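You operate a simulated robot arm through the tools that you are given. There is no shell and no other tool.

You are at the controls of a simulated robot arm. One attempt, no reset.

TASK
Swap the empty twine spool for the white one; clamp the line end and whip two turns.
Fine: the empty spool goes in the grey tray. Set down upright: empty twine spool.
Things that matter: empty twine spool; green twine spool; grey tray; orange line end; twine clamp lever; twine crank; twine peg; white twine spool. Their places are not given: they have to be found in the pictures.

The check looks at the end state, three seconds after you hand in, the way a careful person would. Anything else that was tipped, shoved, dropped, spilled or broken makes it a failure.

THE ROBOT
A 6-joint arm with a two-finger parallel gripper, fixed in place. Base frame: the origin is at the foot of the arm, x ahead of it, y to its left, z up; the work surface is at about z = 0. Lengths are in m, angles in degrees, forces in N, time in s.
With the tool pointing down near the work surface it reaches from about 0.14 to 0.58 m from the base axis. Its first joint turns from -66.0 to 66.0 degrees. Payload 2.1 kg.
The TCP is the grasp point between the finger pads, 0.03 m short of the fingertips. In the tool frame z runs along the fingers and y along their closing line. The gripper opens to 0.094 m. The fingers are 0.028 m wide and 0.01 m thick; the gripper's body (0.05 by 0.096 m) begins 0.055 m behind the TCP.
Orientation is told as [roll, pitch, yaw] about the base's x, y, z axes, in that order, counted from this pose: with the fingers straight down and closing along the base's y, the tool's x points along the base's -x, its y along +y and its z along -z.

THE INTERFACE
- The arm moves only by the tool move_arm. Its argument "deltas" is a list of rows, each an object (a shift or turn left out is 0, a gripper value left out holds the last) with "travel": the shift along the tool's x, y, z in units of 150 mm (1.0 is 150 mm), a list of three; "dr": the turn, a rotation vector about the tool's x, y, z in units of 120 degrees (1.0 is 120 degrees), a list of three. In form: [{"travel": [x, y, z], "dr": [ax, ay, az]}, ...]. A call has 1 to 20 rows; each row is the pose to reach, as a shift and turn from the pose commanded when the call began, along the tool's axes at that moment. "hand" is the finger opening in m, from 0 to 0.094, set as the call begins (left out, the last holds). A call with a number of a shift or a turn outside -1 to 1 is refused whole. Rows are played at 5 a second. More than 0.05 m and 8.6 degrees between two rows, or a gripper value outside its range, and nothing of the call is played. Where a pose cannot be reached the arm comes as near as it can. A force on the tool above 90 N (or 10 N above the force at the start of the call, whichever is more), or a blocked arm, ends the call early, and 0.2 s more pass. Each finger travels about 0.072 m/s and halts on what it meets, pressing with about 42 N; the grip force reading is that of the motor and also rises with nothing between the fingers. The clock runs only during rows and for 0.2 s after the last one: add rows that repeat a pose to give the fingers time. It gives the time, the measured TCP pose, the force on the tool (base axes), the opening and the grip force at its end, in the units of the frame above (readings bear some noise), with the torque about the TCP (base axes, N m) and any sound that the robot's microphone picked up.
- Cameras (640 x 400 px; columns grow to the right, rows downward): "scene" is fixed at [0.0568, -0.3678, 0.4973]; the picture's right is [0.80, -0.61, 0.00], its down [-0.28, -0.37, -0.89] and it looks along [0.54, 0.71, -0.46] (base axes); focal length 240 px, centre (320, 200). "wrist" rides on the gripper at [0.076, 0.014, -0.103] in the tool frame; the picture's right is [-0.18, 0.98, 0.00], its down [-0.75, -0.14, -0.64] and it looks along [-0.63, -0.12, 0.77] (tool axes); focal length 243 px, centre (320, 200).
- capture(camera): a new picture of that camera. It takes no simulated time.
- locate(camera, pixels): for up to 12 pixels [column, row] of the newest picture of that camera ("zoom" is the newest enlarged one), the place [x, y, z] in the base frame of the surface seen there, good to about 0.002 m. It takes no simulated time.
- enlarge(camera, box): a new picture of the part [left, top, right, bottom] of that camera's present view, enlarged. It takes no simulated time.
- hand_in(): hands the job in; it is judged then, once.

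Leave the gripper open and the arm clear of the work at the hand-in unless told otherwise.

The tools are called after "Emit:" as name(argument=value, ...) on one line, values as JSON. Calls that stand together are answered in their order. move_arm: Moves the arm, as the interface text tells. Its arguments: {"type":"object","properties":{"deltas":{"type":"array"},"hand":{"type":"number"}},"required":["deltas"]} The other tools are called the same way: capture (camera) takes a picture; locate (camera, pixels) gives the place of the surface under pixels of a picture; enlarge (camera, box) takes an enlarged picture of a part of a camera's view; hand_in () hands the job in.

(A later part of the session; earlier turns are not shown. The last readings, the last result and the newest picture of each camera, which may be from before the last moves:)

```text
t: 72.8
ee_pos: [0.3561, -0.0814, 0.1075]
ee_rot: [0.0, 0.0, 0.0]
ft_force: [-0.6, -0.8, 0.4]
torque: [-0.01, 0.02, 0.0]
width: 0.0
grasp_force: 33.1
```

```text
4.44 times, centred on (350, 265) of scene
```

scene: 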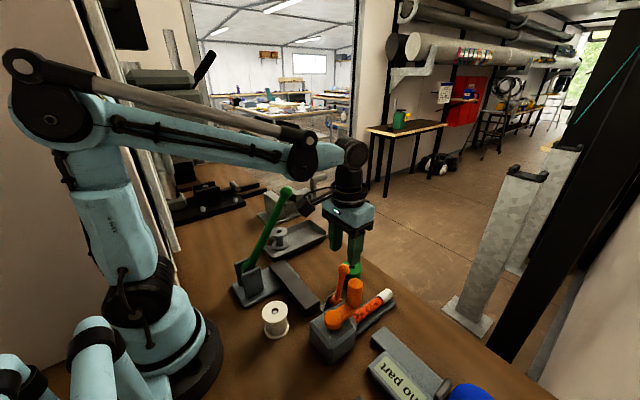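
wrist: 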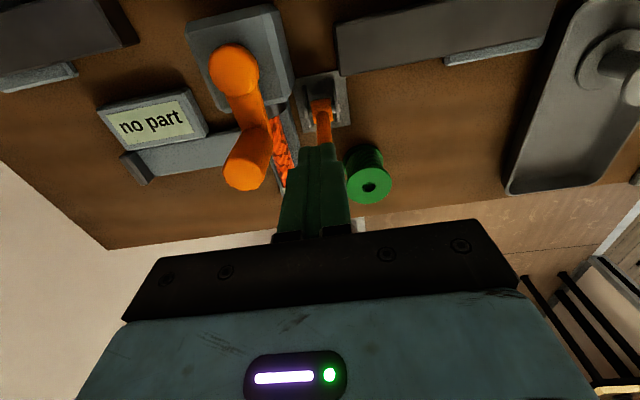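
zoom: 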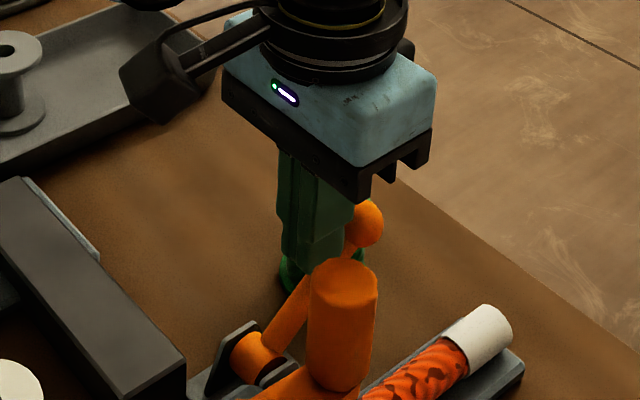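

Lever at ~50°. Before going lower, I check the gap between the ball and the green spool.

Emit:
move_arm(deltas=[{"travel": [-0.027, 0, 0.03]}, {"travel": [-0.0527, 0, 0.0627]}, {"travel": [-0.075, 0, 0.097]}, {"travel": [-0.075, 0, 0.097]}], hand=0.0)

Emit:
capture(camera="wrist")

Emit:
capture(camera="scene")

Emit:
enlarge(camera="scene", box=[310, 240, 400, 320])

```text
t: 73.8
ee_pos: [0.366, -0.0808, 0.0925]
ee_rot: [0.0, 0.0, 0.0]
ft_force: [0.0, 0.0, 0.6]
torque: [-0.05, 0.0, 0.03]
width: 0.0
grasp_force: 32.6
```

```text
taken
```

wrist: 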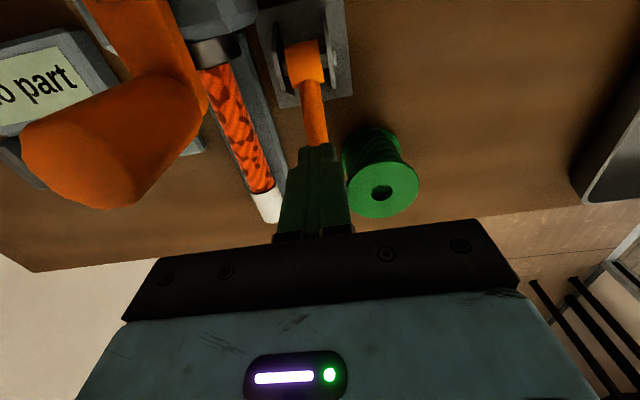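

```text
taken
```

scene: 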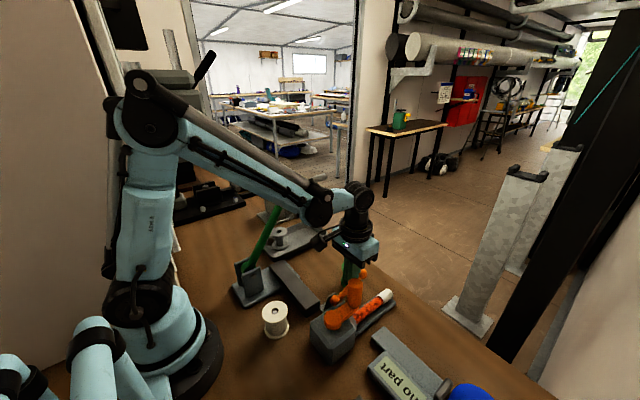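

```text
5.00 times, centred on (355, 280) of scene
```

zoom: 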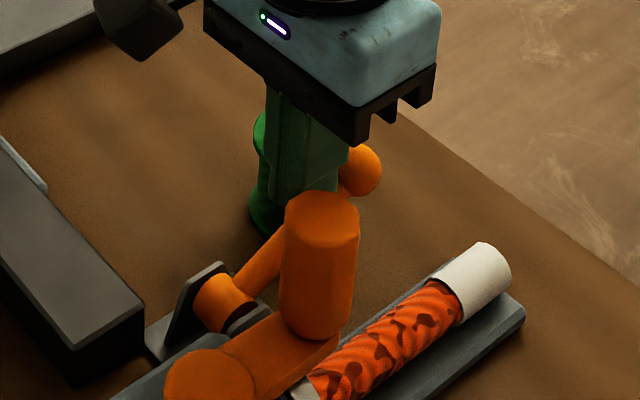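

Emit:
locate(camera="wrist", pixels=[[381, 175], [382, 215], [346, 190], [350, 195], [417, 190], [382, 170], [350, 180], [345, 150], [352, 205], [318, 140], [308, 90], [320, 60]])

Emit:
enlarge(camera="wrist", box=[270, 110, 430, 240])

```text
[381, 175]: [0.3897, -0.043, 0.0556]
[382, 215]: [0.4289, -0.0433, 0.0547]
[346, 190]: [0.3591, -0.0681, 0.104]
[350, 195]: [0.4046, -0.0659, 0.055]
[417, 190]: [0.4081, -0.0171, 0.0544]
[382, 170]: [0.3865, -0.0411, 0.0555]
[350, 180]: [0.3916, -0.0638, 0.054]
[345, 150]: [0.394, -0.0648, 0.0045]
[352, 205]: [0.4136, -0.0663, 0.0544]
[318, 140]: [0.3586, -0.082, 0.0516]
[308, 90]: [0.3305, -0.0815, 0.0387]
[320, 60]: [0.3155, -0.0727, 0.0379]
```

```text
3.08 times, centred on (350, 175) of wrist
```

zoom: 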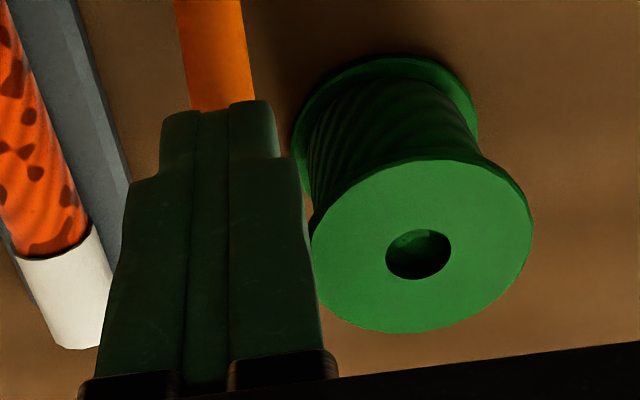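

The green spool's near edge is at y≈-0.067, the fingers' at about -0.070; I'll shift 2 mm toward -y while pushing on down to ~80°.

Emit:
move_arm(deltas=[{"travel": [-0.01, -0.0133, 0.018]}, {"travel": [-0.0193, -0.0133, 0.0367]}, {"travel": [-0.0347, -0.0133, 0.074]}, {"travel": [-0.0473, -0.0133, 0.1127]}, {"travel": [-0.0473, -0.0133, 0.1127]}], hand=0.0)

Emit:
enlarge(camera="scene", box=[310, 240, 400, 320])

```text
t: 75.0
ee_pos: [0.373, -0.0834, 0.0757]
ee_rot: [0.0, 0.0, 0.0]
ft_force: [0.0, -0.3, 0.5]
torque: [-0.01, -0.04, 0.02]
width: 0.0
grasp_force: 33.2
```

```text
5.00 times, centred on (355, 280) of scene
```

zoom: 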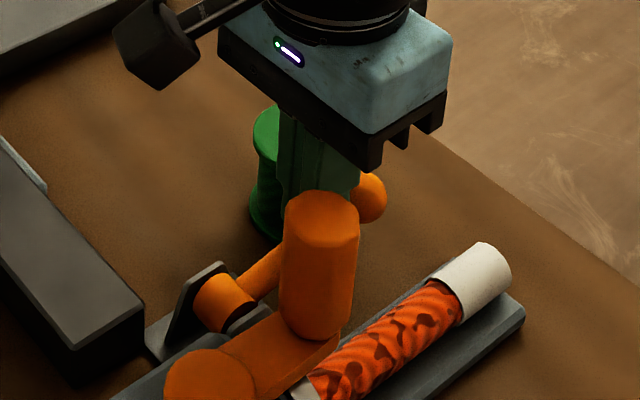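

Still no resistance. Continue to ~90°.

Emit:
move_arm(deltas=[{"travel": [-0.005, 0, 0.02]}, {"travel": [-0.0093, 0, 0.04]}, {"travel": [-0.012, 0, 0.06]}, {"travel": [-0.0147, 0, 0.0807]}, {"travel": [-0.0147, 0, 0.0807]}], hand=0.0)

Emit:
capture(camera="scene")

Emit:
enlarge(camera="scene", box=[310, 240, 400, 320])

Emit:
capture(camera="wrist")

```text
t: 75.9
ee_pos: [0.3749, -0.0841, 0.0682]
ee_rot: [0.2, 0.2, -0.1]
ft_force: [-5.6, 1.6, 51.1]
torque: [0.11, -0.52, 0.07]
width: 0.0
grasp_force: 32.6
stopped in row 4: the force on the tool passed its limit at 102 N (the readings are from after the stop); the commanded pose is now the measured one
```

```text
taken
```

scene: 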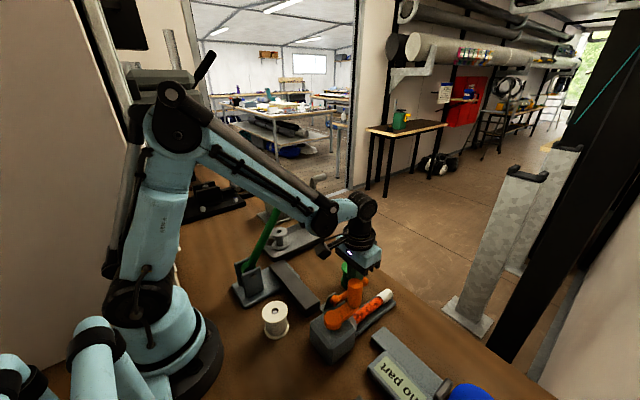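

```text
5.00 times, centred on (355, 280) of scene
```

zoom: 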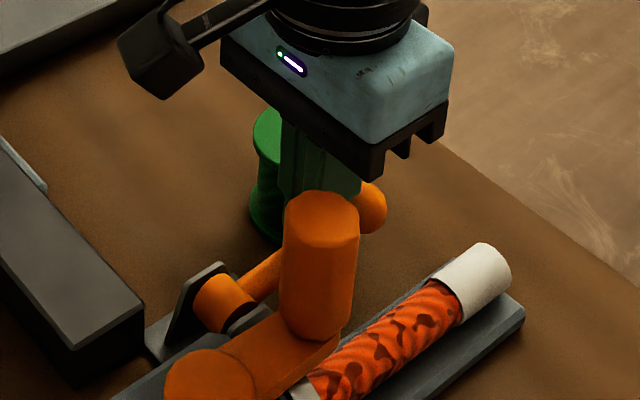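

```text
taken
```

wrist: 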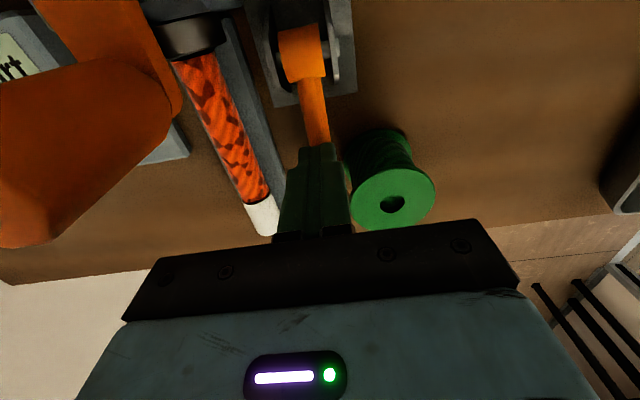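

The lever has hit its end stop (about 85° over). Lifting off straight up.

Emit:
move_arm(deltas=[{"travel": [0, 0, -0.05]}, {"travel": [0, 0, -0.2]}, {"travel": [0, 0, -0.4]}, {"travel": [0, 0, -0.6]}, {"travel": [0, 0, -0.8]}])

Emit:
capture(camera="scene")

Emit:
enlarge(camera="scene", box=[310, 240, 410, 340])

Emit:
capture(camera="wrist")

```text
t: 77.1
ee_pos: [0.3741, -0.0846, 0.1873]
ee_rot: [0.1, 0.2, -0.1]
ft_force: [-0.2, 0.0, -0.4]
torque: [0.01, -0.01, -0.02]
width: 0.0002
grasp_force: 32.6
```

```text
taken
```

scene: 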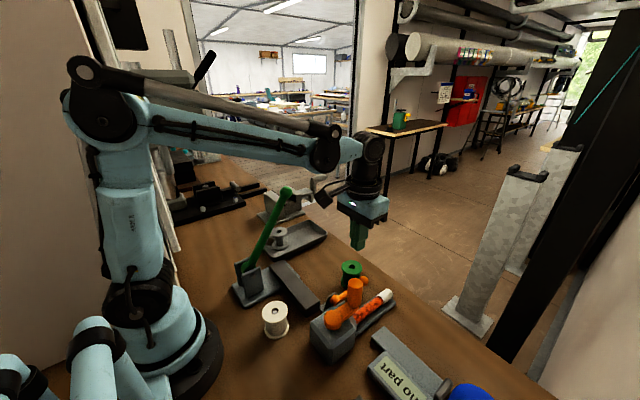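

```text
4.00 times, centred on (360, 290) of scene
```

zoom: 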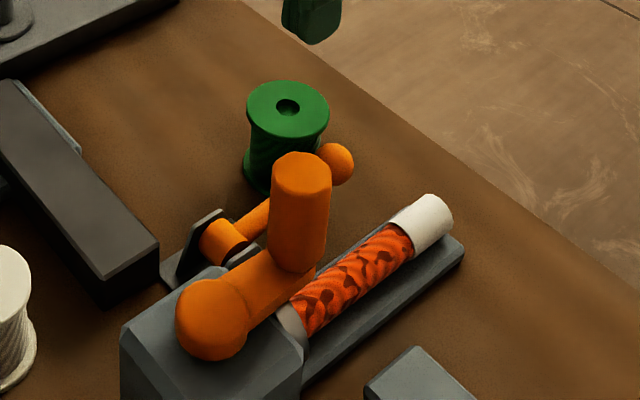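

```text
taken
```

wrist: 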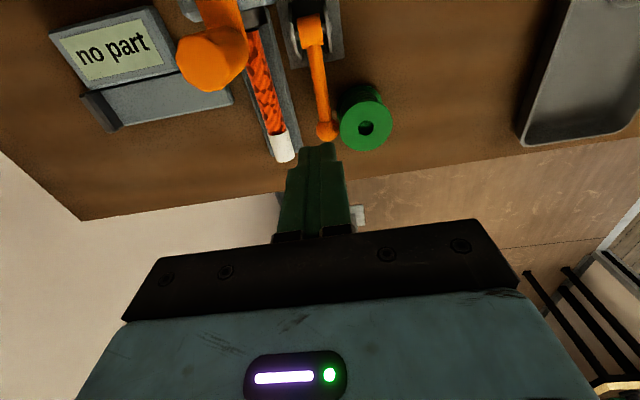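

The clamp lever now lies down toward +x. Verify its position.

Emit:
locate(camera="wrist", pixels=[[326, 130], [326, 122], [320, 80], [315, 55], [310, 30], [316, 131], [336, 131], [205, 60], [215, 70], [195, 50]])

Emit:
locate(camera="scene", pixels=[[364, 281], [360, 279], [355, 285], [349, 283], [361, 284], [355, 280], [355, 289], [333, 317], [330, 312], [338, 318]])

```text
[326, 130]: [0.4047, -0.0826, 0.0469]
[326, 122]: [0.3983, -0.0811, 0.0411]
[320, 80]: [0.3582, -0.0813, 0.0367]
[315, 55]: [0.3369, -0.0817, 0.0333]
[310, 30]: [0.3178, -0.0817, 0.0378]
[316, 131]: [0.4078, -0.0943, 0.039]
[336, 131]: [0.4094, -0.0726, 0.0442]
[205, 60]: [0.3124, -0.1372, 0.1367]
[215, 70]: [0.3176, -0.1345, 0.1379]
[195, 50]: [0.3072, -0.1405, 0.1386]
```

```text
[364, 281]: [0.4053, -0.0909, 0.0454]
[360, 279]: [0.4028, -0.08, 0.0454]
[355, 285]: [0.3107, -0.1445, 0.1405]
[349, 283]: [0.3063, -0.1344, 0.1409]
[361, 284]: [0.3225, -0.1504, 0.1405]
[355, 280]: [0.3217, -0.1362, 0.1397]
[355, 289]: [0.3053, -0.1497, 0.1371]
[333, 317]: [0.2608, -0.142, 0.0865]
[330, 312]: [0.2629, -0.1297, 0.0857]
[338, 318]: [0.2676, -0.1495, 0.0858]
```

The lever is down with its ball at (0.408,-0.083,0.036). Next is the crank: handle centre ≈(0.314,-0.141), top z≈0.139, hub ≈(0.258,-0.141). I'll move to a better viewing position, (0.30,-0.10,0.27), and look for any direction mark and measure the crank accurately.

Emit:
move_arm(deltas=[{"travel": [0.16, -0.035, -0.18]}, {"travel": [0.33, -0.07, -0.36]}, {"travel": [0.5, -0.1, -0.55]}, {"travel": [0.5, -0.1, -0.55]}], hand=0.06)

Emit:
capture(camera="wrist")

Emit:
enlarge(camera="wrist", box=[200, 20, 360, 160])

Emit:
capture(camera="scene")

Emit:
enlarge(camera="scene", box=[300, 260, 400, 370])

```text
t: 78.1
ee_pos: [0.3012, -0.0988, 0.2707]
ee_rot: [0.1, 0.2, 0.0]
ft_force: [-0.6, -0.3, -0.4]
torque: [0.02, 0.01, -0.03]
width: 0.06
grasp_force: 0.0
```

```text
taken
```

wrist: 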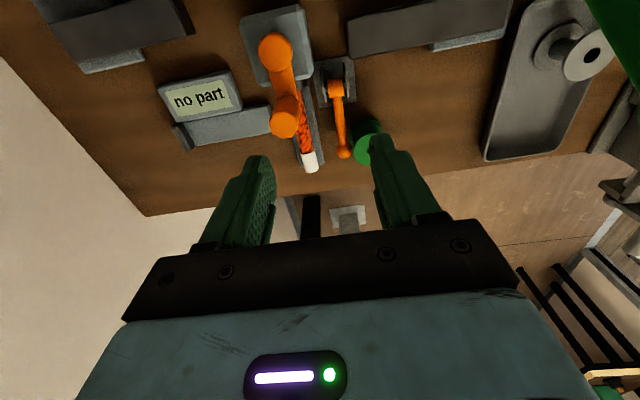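

```text
2.86 times, centred on (280, 90) of wrist
```

zoom: 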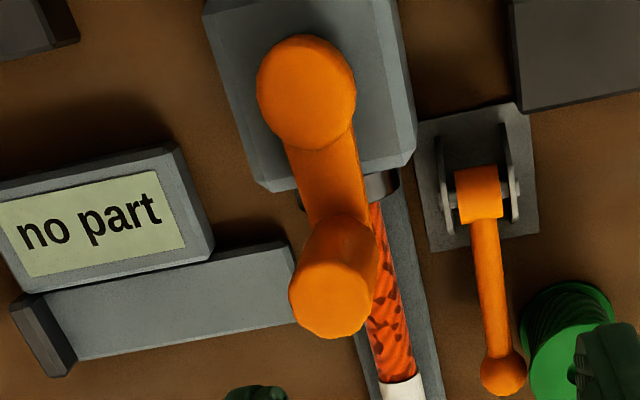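

```text
taken
```

scene: 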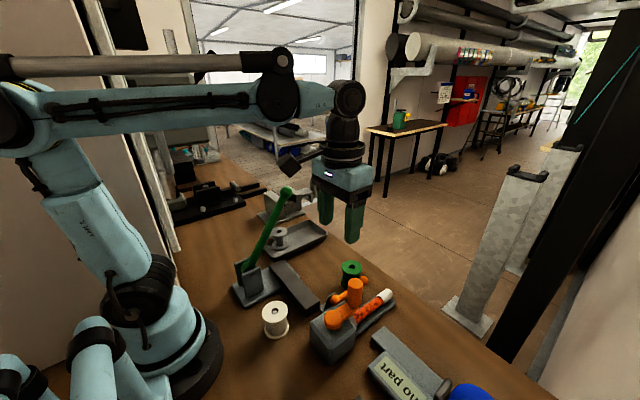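

```text
3.64 times, centred on (350, 315) of scene
```

zoom: 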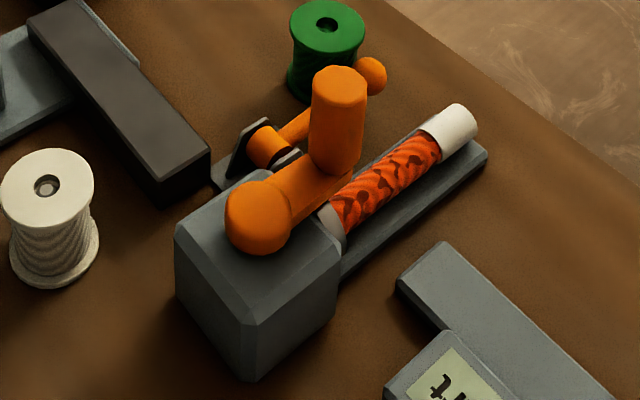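

No direction marks are visible. Measuring the hub and handle circles from the wrist zoom.

Emit:
enlarge(camera="wrist", box=[240, 20, 320, 150])

```text
3.08 times, centred on (280, 85) of wrist
```

zoom: 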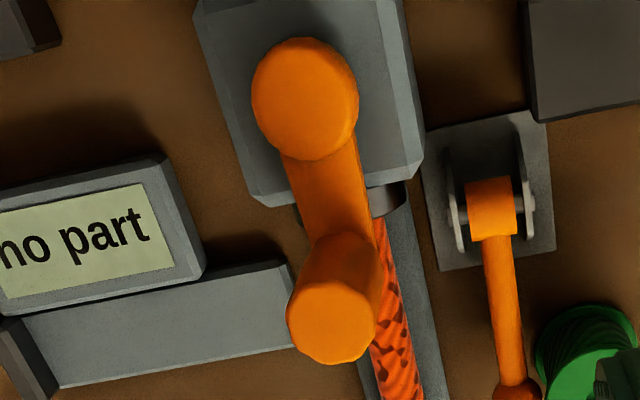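

Emit:
locate(camera="zoom", pixels=[[260, 100], [355, 105], [310, 52], [312, 152], [308, 100], [292, 322], [372, 322], [332, 285], [335, 358], [332, 322], [330, 200], [110, 230]])

Emit:
enlarge(camera="scene", box=[320, 270, 370, 340])

```text
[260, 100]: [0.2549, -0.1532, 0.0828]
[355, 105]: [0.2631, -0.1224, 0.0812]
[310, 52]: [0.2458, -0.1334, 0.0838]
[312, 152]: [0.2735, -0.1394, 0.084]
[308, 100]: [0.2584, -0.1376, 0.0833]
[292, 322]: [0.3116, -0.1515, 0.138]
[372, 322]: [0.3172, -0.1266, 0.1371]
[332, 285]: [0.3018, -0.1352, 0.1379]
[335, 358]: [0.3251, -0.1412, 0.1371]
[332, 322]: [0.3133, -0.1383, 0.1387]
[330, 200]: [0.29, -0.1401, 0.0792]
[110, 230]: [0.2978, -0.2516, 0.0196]
```

```text
5.71 times, centred on (345, 305) of scene
```

zoom: 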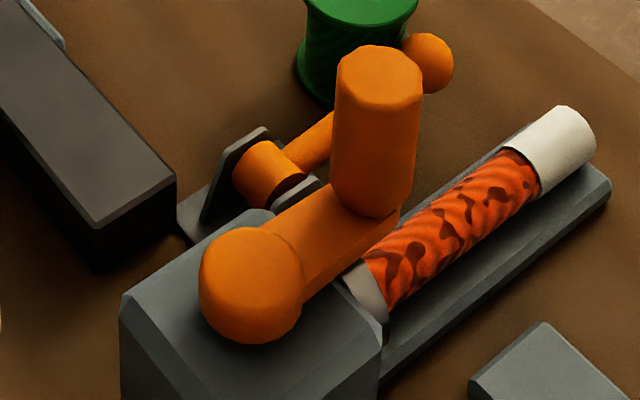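

Emit:
locate(camera="zoom", pixels=[[207, 270], [298, 275], [253, 232], [250, 310], [252, 270], [342, 75], [418, 85], [385, 50], [375, 105], [380, 78]])

```text
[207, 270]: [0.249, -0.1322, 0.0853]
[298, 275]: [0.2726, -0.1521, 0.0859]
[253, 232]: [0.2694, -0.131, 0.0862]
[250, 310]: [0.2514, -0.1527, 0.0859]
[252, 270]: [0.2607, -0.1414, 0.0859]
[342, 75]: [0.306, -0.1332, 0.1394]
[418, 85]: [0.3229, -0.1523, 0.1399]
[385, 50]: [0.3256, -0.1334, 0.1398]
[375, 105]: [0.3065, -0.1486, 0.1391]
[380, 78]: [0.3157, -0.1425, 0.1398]
```

Two cameras give hub ≈(0.260,-0.139), handle ≈(0.3145,-0.140), crank radius ≈0.0547. I'll go above the handle (tips at z≈0.16) with the fingers 0.05 open and check alignment with the wrist camera.

Emit:
move_arm(deltas=[{"travel": [-0.03, -0.09, 0.1]}, {"travel": [-0.06, -0.18, 0.25]}, {"travel": [-0.085, -0.268, 0.4]}, {"travel": [-0.085, -0.268, 0.533]}, {"travel": [-0.085, -0.268, 0.533]}], hand=0.05)

Emit:
capture(camera="wrist")

Emit:
enlarge(camera="wrist", box=[230, 40, 400, 240])

```text
t: 79.3
ee_pos: [0.3129, -0.1378, 0.1888]
ee_rot: [0.1, 0.3, -0.1]
ft_force: [0.4, 0.5, -0.4]
torque: [0.05, 0.01, -0.01]
width: 0.0499
grasp_force: 0.1
```

```text
taken
```

wrist: 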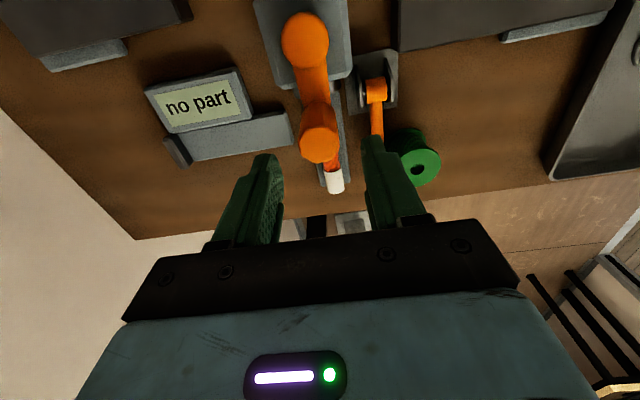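

```text
2.00 times, centred on (315, 140) of wrist
```

zoom: 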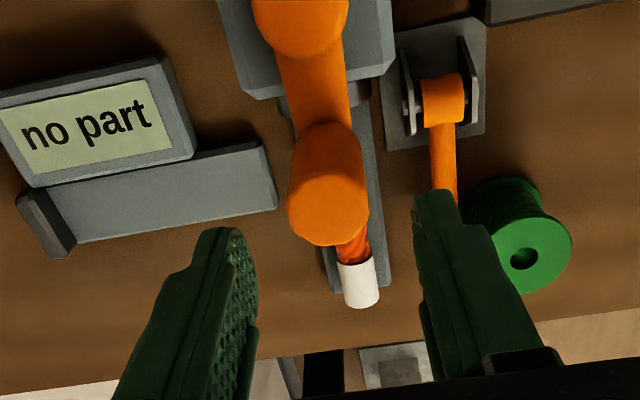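

The handle's top is at pixel (319,144), exactly where a point straight below the TCP should be. Descending to z≈0.122 around the handle.

Emit:
move_arm(deltas=[{"travel": [0, 0, 0.12]}, {"travel": [0, 0, 0.24]}, {"travel": [0, 0, 0.36]}, {"travel": [0, 0, 0.445]}, {"travel": [0, 0, 0.445]}], hand=0.05)

Emit:
capture(camera="wrist")

Emit:
enlarge(camera="scene", box=[310, 220, 410, 340])

```text
t: 80.5
ee_pos: [0.3144, -0.1376, 0.1212]
ee_rot: [0.1, 0.3, 0.1]
ft_force: [0.3, 0.5, 0.4]
torque: [-0.01, 0.0, 0.01]
width: 0.0498
grasp_force: 0.2
```

```text
taken
```

wrist: 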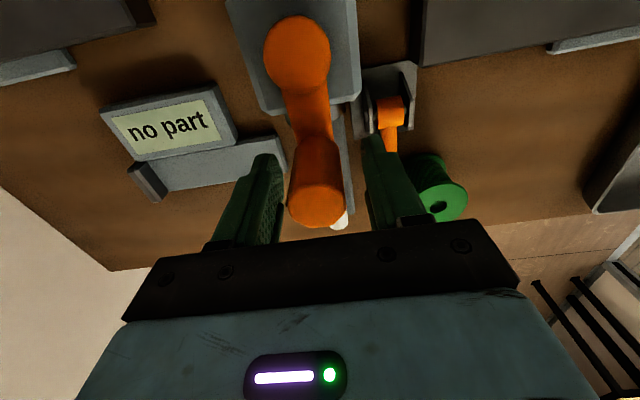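

```text
3.33 times, centred on (360, 280) of scene
```

zoom: 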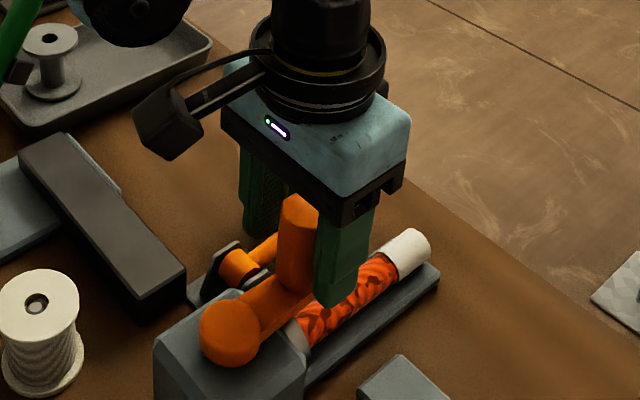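

The handle appears ~2 mm toward -y; I shift 1.5 mm in -y, then close on it.

Emit:
move_arm(deltas=[{"travel": [0, -0.01, 0]}, {"travel": [0, -0.01, 0]}], hand=0.05)

Emit:
move_arm(deltas=[{"travel": [0, 0, 0]}, {"travel": [0, 0, 0]}, {"travel": [0, 0, 0]}], hand=0.01)

Emit:
capture(camera="wrist")

```text
t: 81.1
ee_pos: [0.3131, -0.14, 0.1223]
ee_rot: [0.1, 0.2, -0.1]
ft_force: [-0.3, 0.6, 0.2]
torque: [0.03, -0.04, 0.01]
width: 0.0501
grasp_force: 0.2
```

```text
t: 81.9
ee_pos: [0.3135, -0.1395, 0.1225]
ee_rot: [0.2, 0.3, -0.1]
ft_force: [1.0, 0.4, -1.5]
torque: [-0.26, 0.06, 0.04]
width: 0.0295
grasp_force: 44.5
```

```text
taken
```

wrist: 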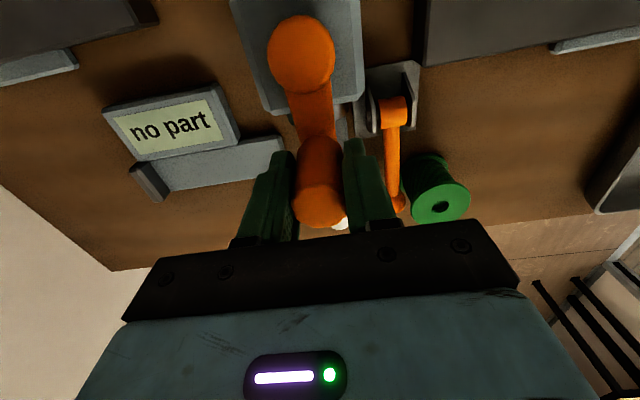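

Gripped the handle (29.5 mm, forces near zero). Test a small counter-clockwise turn of 20° about the hub (radius 54.7 mm) and read forces.

Emit:
move_arm(deltas=[{"travel": [0.0014, 0.0318, 0]}, {"travel": [0.0055, 0.0633, 0]}, {"travel": [0.0124, 0.0944, 0]}, {"travel": [0.022, 0.1247, 0]}, {"travel": [0.022, 0.1247, 0]}])

Emit:
capture(camera="wrist")

Emit:
enlarge(camera="scene", box=[310, 220, 410, 340])

```text
t: 83.1
ee_pos: [0.3106, -0.1211, 0.124]
ee_rot: [0.1, 0.1, 0.0]
ft_force: [8.7, 2.7, -28.2]
torque: [-0.34, -0.82, 0.0]
width: 0.03
grasp_force: 45.0
```

```text
taken
```

wrist: 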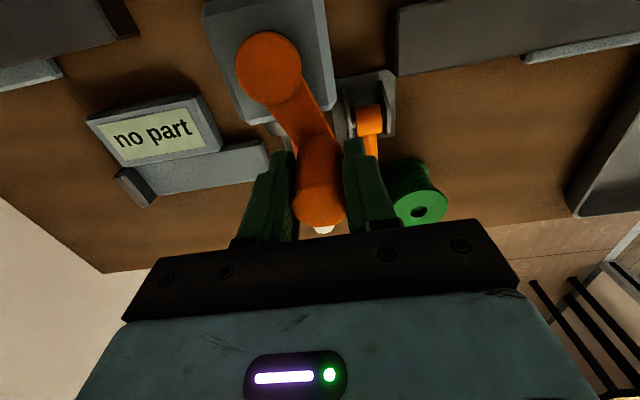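

```text
3.33 times, centred on (360, 280) of scene
```

zoom: 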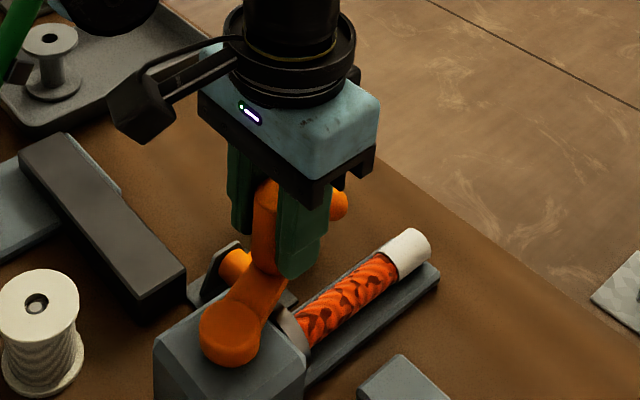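

The crank turns freely counter-clockwise; sideways forces are small, only a vertical -28 N from a slightly high tool. Continue from 20° to 80°, with a 1 mm downward correction.

Emit:
move_arm(deltas=[{"travel": [0.0149, 0.0352, 0.0067]}, {"travel": [0.0334, 0.0685, 0.0067]}, {"travel": [0.0553, 0.0998, 0.0067]}, {"travel": [0.0804, 0.1286, 0.0067]}, {"travel": [0.1083, 0.1546, 0.0067]}, {"travel": [0.1388, 0.1776, 0.0067]}, {"travel": [0.1715, 0.1973, 0.0067]}, {"travel": [0.2061, 0.2134, 0.0067]}, {"travel": [0.2422, 0.2259, 0.0067]}, {"travel": [0.2794, 0.2344, 0.0067]}, {"travel": [0.2794, 0.2344, 0.0067]}])

Emit:
capture(camera="wrist")

Emit:
capture(camera="scene")

```text
t: 85.5
ee_pos: [0.2686, -0.0858, 0.1227]
ee_rot: [0.3, 0.2, 0.0]
ft_force: [3.2, 19.5, 29.1]
torque: [-0.47, -0.55, 0.03]
width: 0.0297
grasp_force: 45.3
```

```text
taken
```

wrist: 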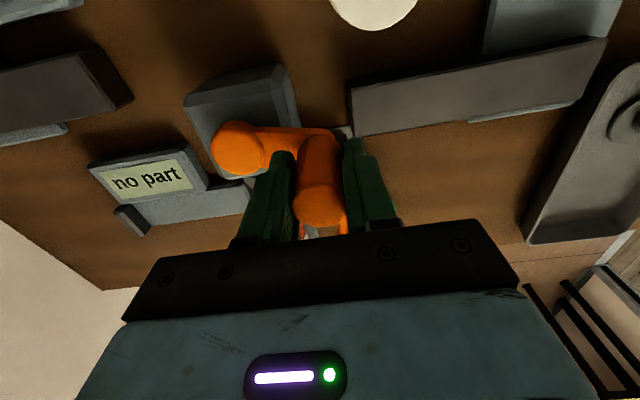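

```text
taken
```

scene: 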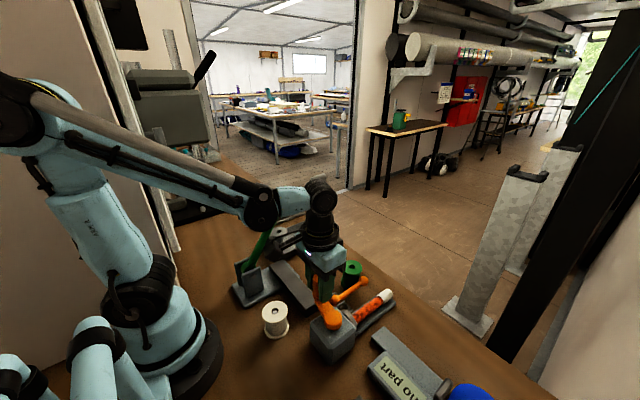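

Working: the crank is at ~80°. Force shows the tool ~1 mm too low and ~0.7 mm inside the circle; I correct for that and continue 80°→140°.

Emit:
move_arm(deltas=[{"travel": [0.0379, 0.0087, -0.004]}, {"travel": [0.076, 0.0093, -0.004]}, {"travel": [0.1141, 0.006, -0.004]}, {"travel": [0.1515, -0.0013, -0.004]}, {"travel": [0.188, -0.0124, -0.004]}, {"travel": [0.2232, -0.0274, -0.004]}, {"travel": [0.2566, -0.0459, -0.004]}, {"travel": [0.2879, -0.0678, -0.004]}, {"travel": [0.3167, -0.0928, -0.004]}, {"travel": [0.3427, -0.1207, -0.004]}, {"travel": [0.3427, -0.1207, -0.004]}])

Emit:
capture(camera="wrist")

Emit:
enlarge(camera="scene", box=[250, 210, 410, 370])

```text
t: 87.9
ee_pos: [0.2176, -0.1041, 0.1233]
ee_rot: [0.1, 0.1, 0.0]
ft_force: [2.9, -4.0, -35.2]
torque: [0.01, 0.06, -0.01]
width: 0.0299
grasp_force: 45.2
```

```text
taken
```

wrist: 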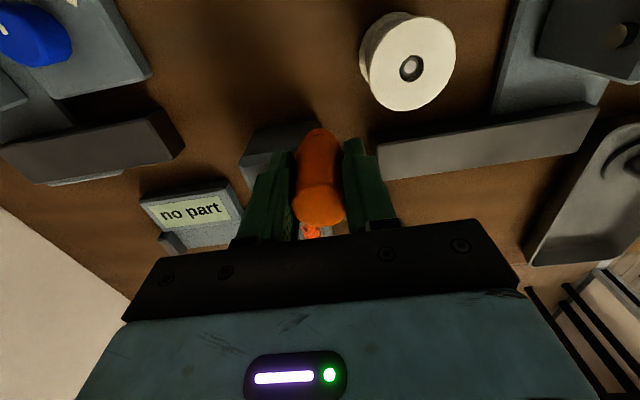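

```text
2.50 times, centred on (330, 290) of scene
```

zoom: 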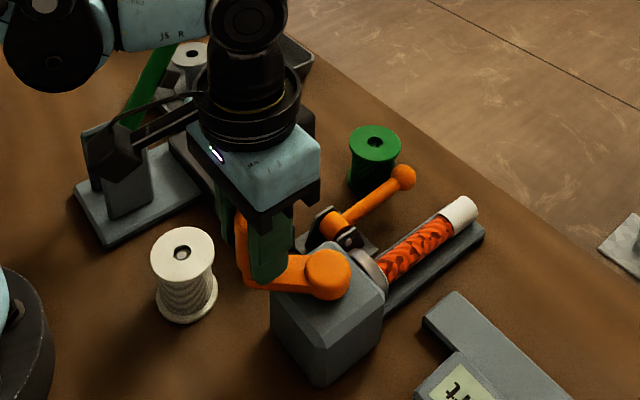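

Crank at ~140°. Forces are fine (vertical -35 N, sideways small). Continue 140°→230° with a slight downward correction.

Emit:
move_arm(deltas=[{"travel": [0.023, -0.0305, 0.003]}, {"travel": [0.0426, -0.0632, 0.003]}, {"travel": [0.0588, -0.0978, 0.003]}, {"travel": [0.0712, -0.1339, 0.003]}, {"travel": [0.0798, -0.1711, 0.003]}, {"travel": [0.0845, -0.209, 0.003]}, {"travel": [0.0851, -0.2472, 0.003]}, {"travel": [0.0818, -0.2852, 0.003]}, {"travel": [0.0745, -0.3227, 0.003]}, {"travel": [0.0633, -0.3592, 0.003]}, {"travel": [0.0484, -0.3943, 0.003]}, {"travel": [0.0299, -0.4277, 0.003]}, {"travel": [0.008, -0.459, 0.003]}, {"travel": [-0.017, -0.4878, 0.003]}, {"travel": [-0.0449, -0.5138, 0.003]}, {"travel": [-0.0449, -0.5138, 0.003]}])

Emit:
capture(camera="wrist")

Emit:
enlarge(camera="scene", box=[250, 210, 410, 370])

```text
t: 91.3
ee_pos: [0.2217, -0.1793, 0.1227]
ee_rot: [0.0, 0.2, -0.1]
ft_force: [-6.7, -8.0, 28.9]
torque: [-0.12, 0.71, 0.01]
width: 0.0296
grasp_force: 45.1
```

```text
taken
```

wrist: 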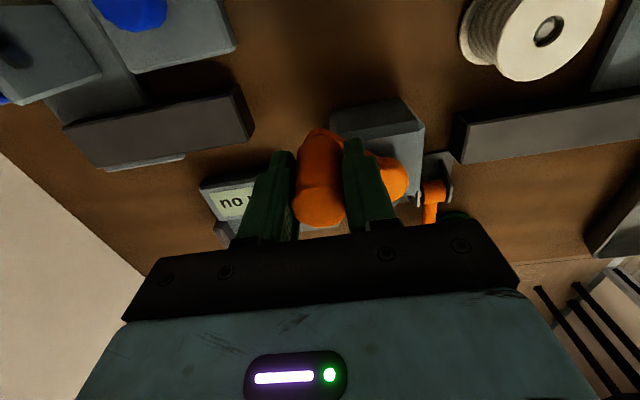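

```text
2.50 times, centred on (330, 290) of scene
```

zoom: 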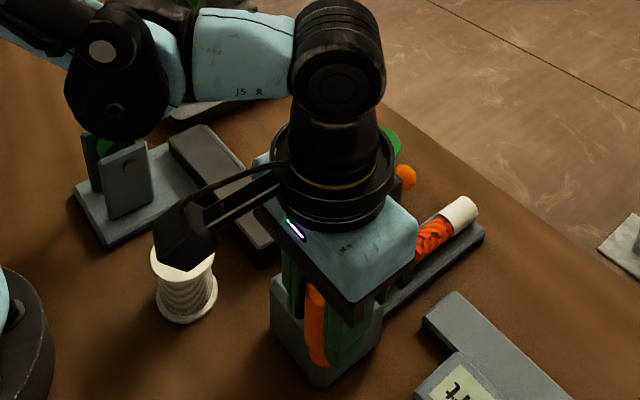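

Crank at ~230°, forces within limits. Continue 230°→320°.

Emit:
move_arm(deltas=[{"travel": [-0.0305, -0.023, -0.003]}, {"travel": [-0.0632, -0.0426, -0.003]}, {"travel": [-0.0978, -0.0588, -0.003]}, {"travel": [-0.1339, -0.0712, -0.003]}, {"travel": [-0.1711, -0.0798, -0.003]}, {"travel": [-0.209, -0.0845, -0.003]}, {"travel": [-0.2472, -0.0851, -0.003]}, {"travel": [-0.2852, -0.0818, -0.003]}, {"travel": [-0.3227, -0.0745, -0.003]}, {"travel": [-0.3592, -0.0633, -0.003]}, {"travel": [-0.3943, -0.0484, -0.003]}, {"travel": [-0.4277, -0.0299, -0.003]}, {"travel": [-0.459, -0.008, -0.003]}, {"travel": [-0.4878, 0.017, -0.003]}, {"travel": [-0.5138, 0.0449, -0.003]}, {"travel": [-0.5138, 0.0449, -0.003]}])

Emit:
capture(camera="wrist")

Emit:
capture(camera="scene")

```text
t: 94.7
ee_pos: [0.3018, -0.174, 0.1224]
ee_rot: [0.0, 0.0, -0.2]
ft_force: [17.4, -12.7, -20.6]
torque: [-0.11, 0.58, -0.03]
width: 0.0299
grasp_force: 44.7
```

```text
taken
```

wrist: 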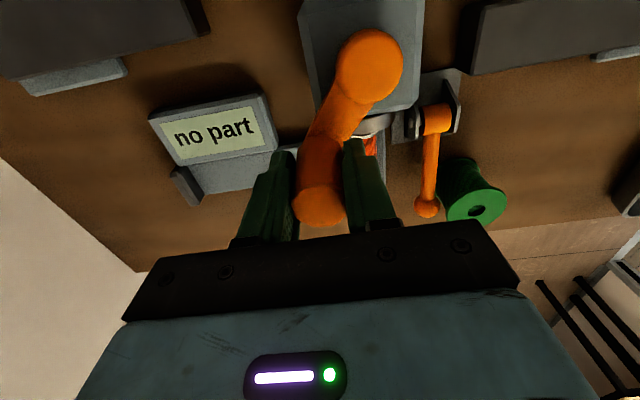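

```text
taken
```

scene: 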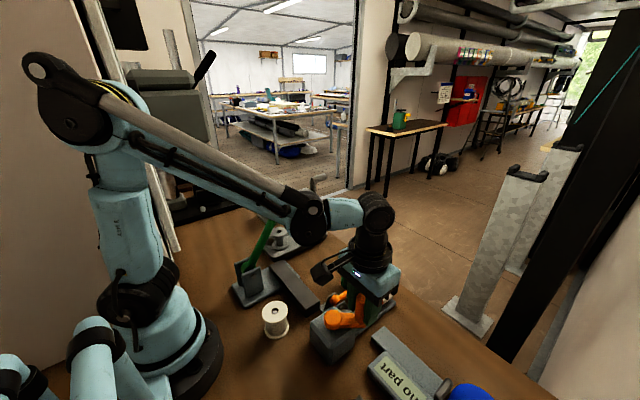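

Crank at ~320°. The force is radially outward by ~20 N, so I enlarge the path by ~0.6 mm and continue 320°→410° (i.e. 50° into the second turn).

Emit:
move_arm(deltas=[{"travel": [-0.027, 0.0275, 0.002]}, {"travel": [-0.0466, 0.0602, 0.002]}, {"travel": [-0.0628, 0.0953, 0.002]}, {"travel": [-0.0752, 0.1319, 0.002]}, {"travel": [-0.0838, 0.1701, 0.002]}, {"travel": [-0.0885, 0.209, 0.002]}, {"travel": [-0.0891, 0.2472, 0.002]}, {"travel": [-0.0858, 0.2852, 0.002]}, {"travel": [-0.0785, 0.3227, 0.002]}, {"travel": [-0.0673, 0.3597, 0.002]}, {"travel": [-0.0524, 0.3953, 0.002]}, {"travel": [-0.0339, 0.4292, 0.002]}, {"travel": [-0.012, 0.461, 0.002]}, {"travel": [0.013, 0.4898, 0.002]}, {"travel": [0.0409, 0.5158, 0.002]}, {"travel": [0.0409, 0.5158, 0.002]}])

Emit:
capture(camera="wrist")

Emit:
capture(camera="scene")

```text
t: 98.1
ee_pos: [0.2939, -0.0973, 0.1225]
ee_rot: [0.0, 0.2, 0.0]
ft_force: [2.7, 3.5, 10.9]
torque: [-0.24, 0.72, -0.03]
width: 0.0299
grasp_force: 44.9
```

```text
taken
```

wrist: 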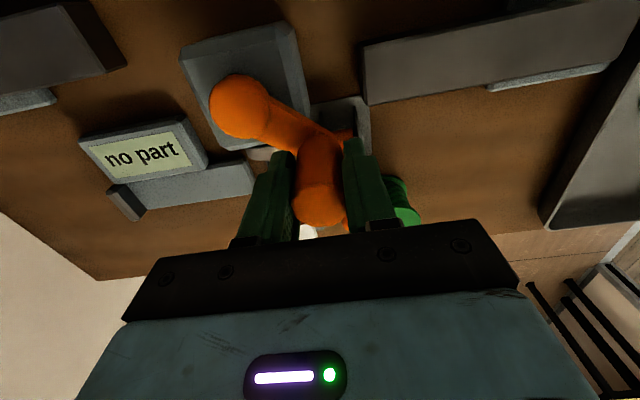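

```text
taken
```

scene: 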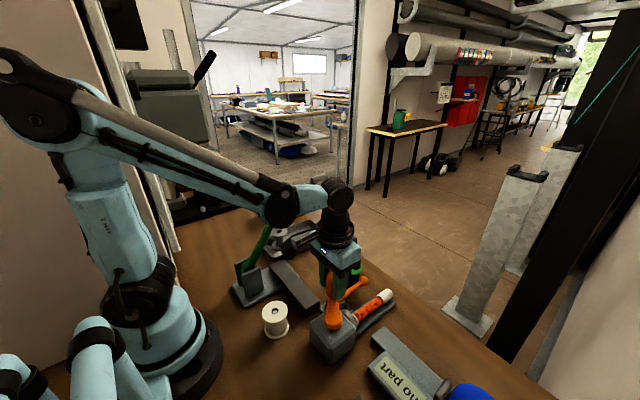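

Forces very small now. One turn is complete; crank is 50° into the second. Continue to 140° (second turn).

Emit:
move_arm(deltas=[{"travel": [0.0305, 0.023, 0]}, {"travel": [0.0632, 0.0426, 0]}, {"travel": [0.0981, 0.0588, 0]}, {"travel": [0.1345, 0.0712, 0]}, {"travel": [0.172, 0.0798, 0]}, {"travel": [0.2102, 0.0845, 0]}, {"travel": [0.2487, 0.0851, 0]}, {"travel": [0.287, 0.0818, 0]}, {"travel": [0.3248, 0.0745, 0]}, {"travel": [0.3616, 0.0633, 0]}, {"travel": [0.397, 0.0484, 0]}, {"travel": [0.4307, 0.0299, 0]}, {"travel": [0.4623, 0.008, 0]}, {"travel": [0.4914, -0.017, 0]}, {"travel": [0.5178, -0.0449, 0]}, {"travel": [0.5178, -0.0449, 0]}])

Emit:
capture(camera="wrist")

Emit:
enlarge(camera="scene", box=[230, 190, 410, 370])

```text
t: 101.5
ee_pos: [0.2173, -0.1045, 0.1228]
ee_rot: [0.0, -0.1, 0.1]
ft_force: [20.7, -18.4, -16.5]
torque: [0.28, 0.73, -0.02]
width: 0.0294
grasp_force: 44.8
```

```text
taken
```

wrist: 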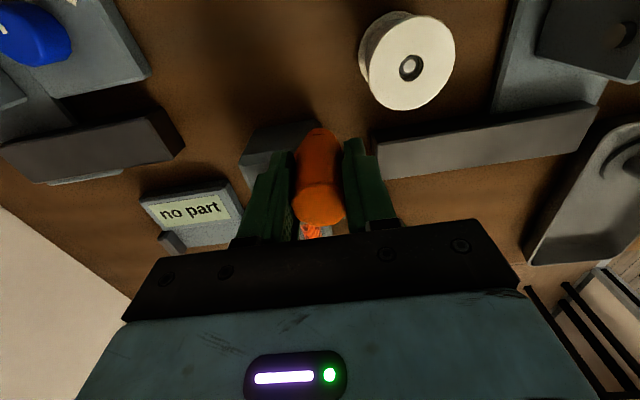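

```text
2.22 times, centred on (320, 280) of scene
```

zoom: 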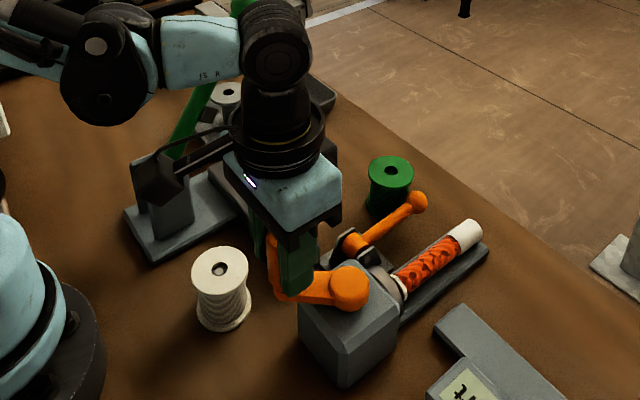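

Radially inward force of ~28 N now, so shift inward ~1 mm and continue 140°→230° (second turn).

Emit:
move_arm(deltas=[{"travel": [0.019, -0.034, 0.001]}, {"travel": [0.0376, -0.0672, 0.001]}, {"travel": [0.0538, -0.1018, 0.001]}, {"travel": [0.0662, -0.1379, 0.001]}, {"travel": [0.075, -0.1751, 0.001]}, {"travel": [0.08, -0.213, 0.001]}, {"travel": [0.0808, -0.2514, 0.001]}, {"travel": [0.0777, -0.2896, 0.001]}, {"travel": [0.0707, -0.3273, 0.001]}, {"travel": [0.0597, -0.364, 0.001]}, {"travel": [0.045, -0.3993, 0.001]}, {"travel": [0.0267, -0.4329, 0.001]}, {"travel": [0.005, -0.4644, 0.001]}, {"travel": [-0.02, -0.4934, 0.001]}, {"travel": [-0.0479, -0.5196, 0.001]}, {"travel": [-0.0479, -0.5196, 0.001]}])

Emit:
capture(camera="wrist")

```text
t: 104.9
ee_pos: [0.2233, -0.181, 0.124]
ee_rot: [0.0, 0.2, 0.0]
ft_force: [-10.0, -10.6, -26.0]
torque: [-0.09, 0.49, -0.01]
width: 0.0296
grasp_force: 44.4
```

```text
taken
```

wrist: 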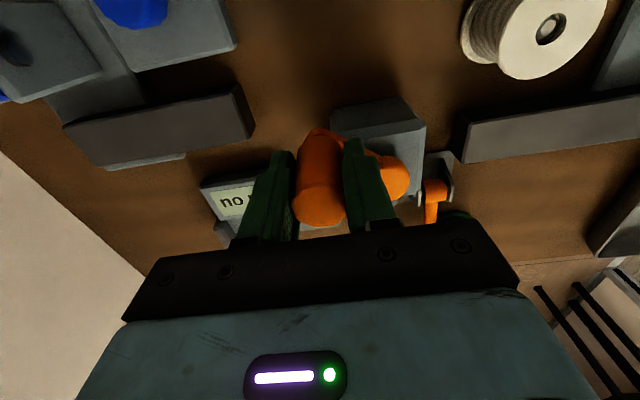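

Good. Continue 230°→320° (second turn), path slightly enlarged.

Emit:
move_arm(deltas=[{"travel": [-0.0285, -0.026, 0.0015]}, {"travel": [-0.0622, -0.0456, 0.0015]}, {"travel": [-0.0978, -0.0618, 0.0015]}, {"travel": [-0.1349, -0.0742, 0.0015]}, {"travel": [-0.1726, -0.083, 0.0015]}, {"travel": [-0.211, -0.088, 0.0015]}, {"travel": [-0.2502, -0.0888, 0.0015]}, {"travel": [-0.2887, -0.0858, 0.0015]}, {"travel": [-0.3267, -0.0787, 0.0015]}, {"travel": [-0.3637, -0.0677, 0.0015]}, {"travel": [-0.3993, -0.053, 0.0015]}, {"travel": [-0.4332, -0.0347, 0.0015]}, {"travel": [-0.465, -0.0128, 0.0015]}, {"travel": [-0.4938, 0.012, 0.0015]}, {"travel": [-0.5198, 0.0399, 0.0015]}, {"travel": [-0.5198, 0.0399, 0.0015]}])

Emit:
capture(camera="wrist")

```text
t: 108.3
ee_pos: [0.3012, -0.1764, 0.1223]
ee_rot: [0.1, 0.3, 0.0]
ft_force: [-12.2, 10.4, 13.7]
torque: [-0.4, 0.42, -0.02]
width: 0.0296
grasp_force: 44.8
```

```text
taken
```

wrist: 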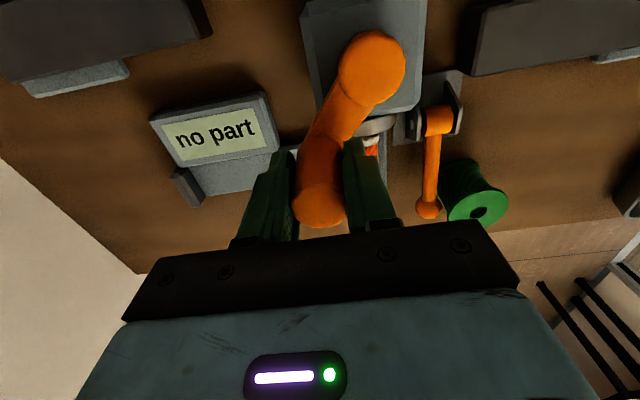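

Nearly there: ~680°. Final part 320°→364° (just past the starting position, completing two turns).

Emit:
move_arm(deltas=[{"travel": [-0.0205, 0.0325, 0]}, {"travel": [-0.0401, 0.0652, 0]}, {"travel": [-0.0563, 0.0998, 0]}, {"travel": [-0.0687, 0.1359, 0]}, {"travel": [-0.0773, 0.1731, 0]}, {"travel": [-0.082, 0.211, 0]}, {"travel": [-0.0828, 0.2364, 0]}, {"travel": [-0.082, 0.2618, 0]}, {"travel": [-0.082, 0.2618, 0]}])

Emit:
capture(camera="wrist")

Emit:
enlarge(camera="scene", box=[300, 220, 410, 350])

```text
t: 110.3
ee_pos: [0.3142, -0.1365, 0.1222]
ee_rot: [0.1, 0.1, 0.0]
ft_force: [0.3, 0.0, -34.7]
torque: [-0.3, -0.21, 0.02]
width: 0.0296
grasp_force: 44.2
```

```text
taken
```

wrist: 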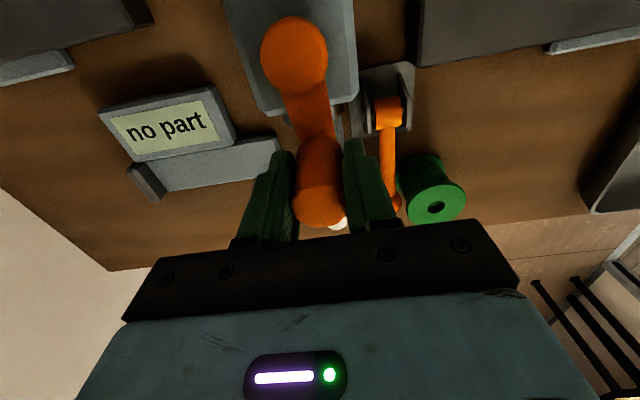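

```text
3.08 times, centred on (355, 285) of scene
```

zoom: 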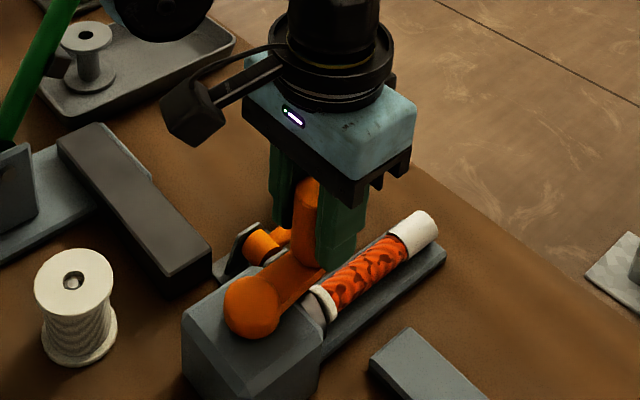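

Two turns done (handle back at (0.314,-0.1365), ~+4°), and a white whipping band has appeared on the line at zoom (323,303). Releasing the handle and rising straight up.

Emit:
move_arm(deltas=[{"travel": [0, 0, 0]}, {"travel": [0, 0, 0]}, {"travel": [0, 0, 0]}], hand=0.05)

Emit:
move_arm(deltas=[{"travel": [0, 0, -0.1]}, {"travel": [0, 0, -0.3]}, {"travel": [0, 0, -0.5]}, {"travel": [0, 0, -0.75]}, {"travel": [0, 0, -1.0]}], hand=0.05)

Emit:
capture(camera="scene")

Emit:
enlarge(camera="scene", box=[310, 255, 410, 355])

Emit:
capture(camera="wrist")

```text
t: 111.1
ee_pos: [0.3137, -0.137, 0.1243]
ee_rot: [0.1, 0.3, -0.1]
ft_force: [1.1, 0.2, 0.1]
torque: [0.0, 0.01, 0.0]
width: 0.0499
grasp_force: 0.1
```

```text
t: 112.3
ee_pos: [0.3162, -0.1379, 0.2734]
ee_rot: [0.2, 0.2, 0.0]
ft_force: [0.9, -0.7, 0.4]
torque: [0.01, 0.02, 0.0]
width: 0.05
grasp_force: 0.0
```

```text
taken
```

scene: 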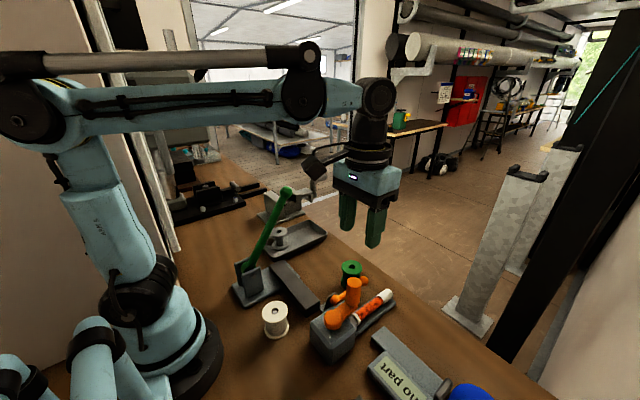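

```text
4.00 times, centred on (360, 305) of scene
```

zoom: 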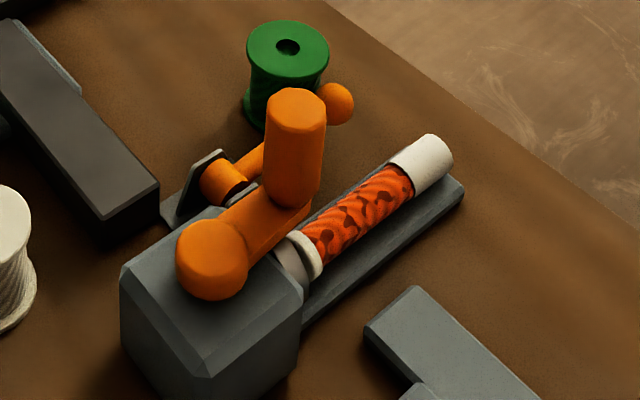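

```text
taken
```

wrist: 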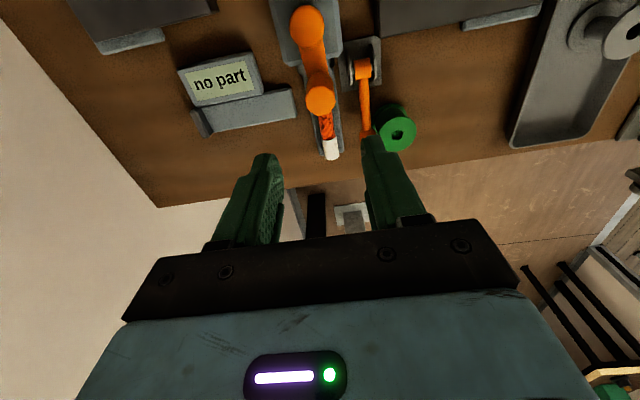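

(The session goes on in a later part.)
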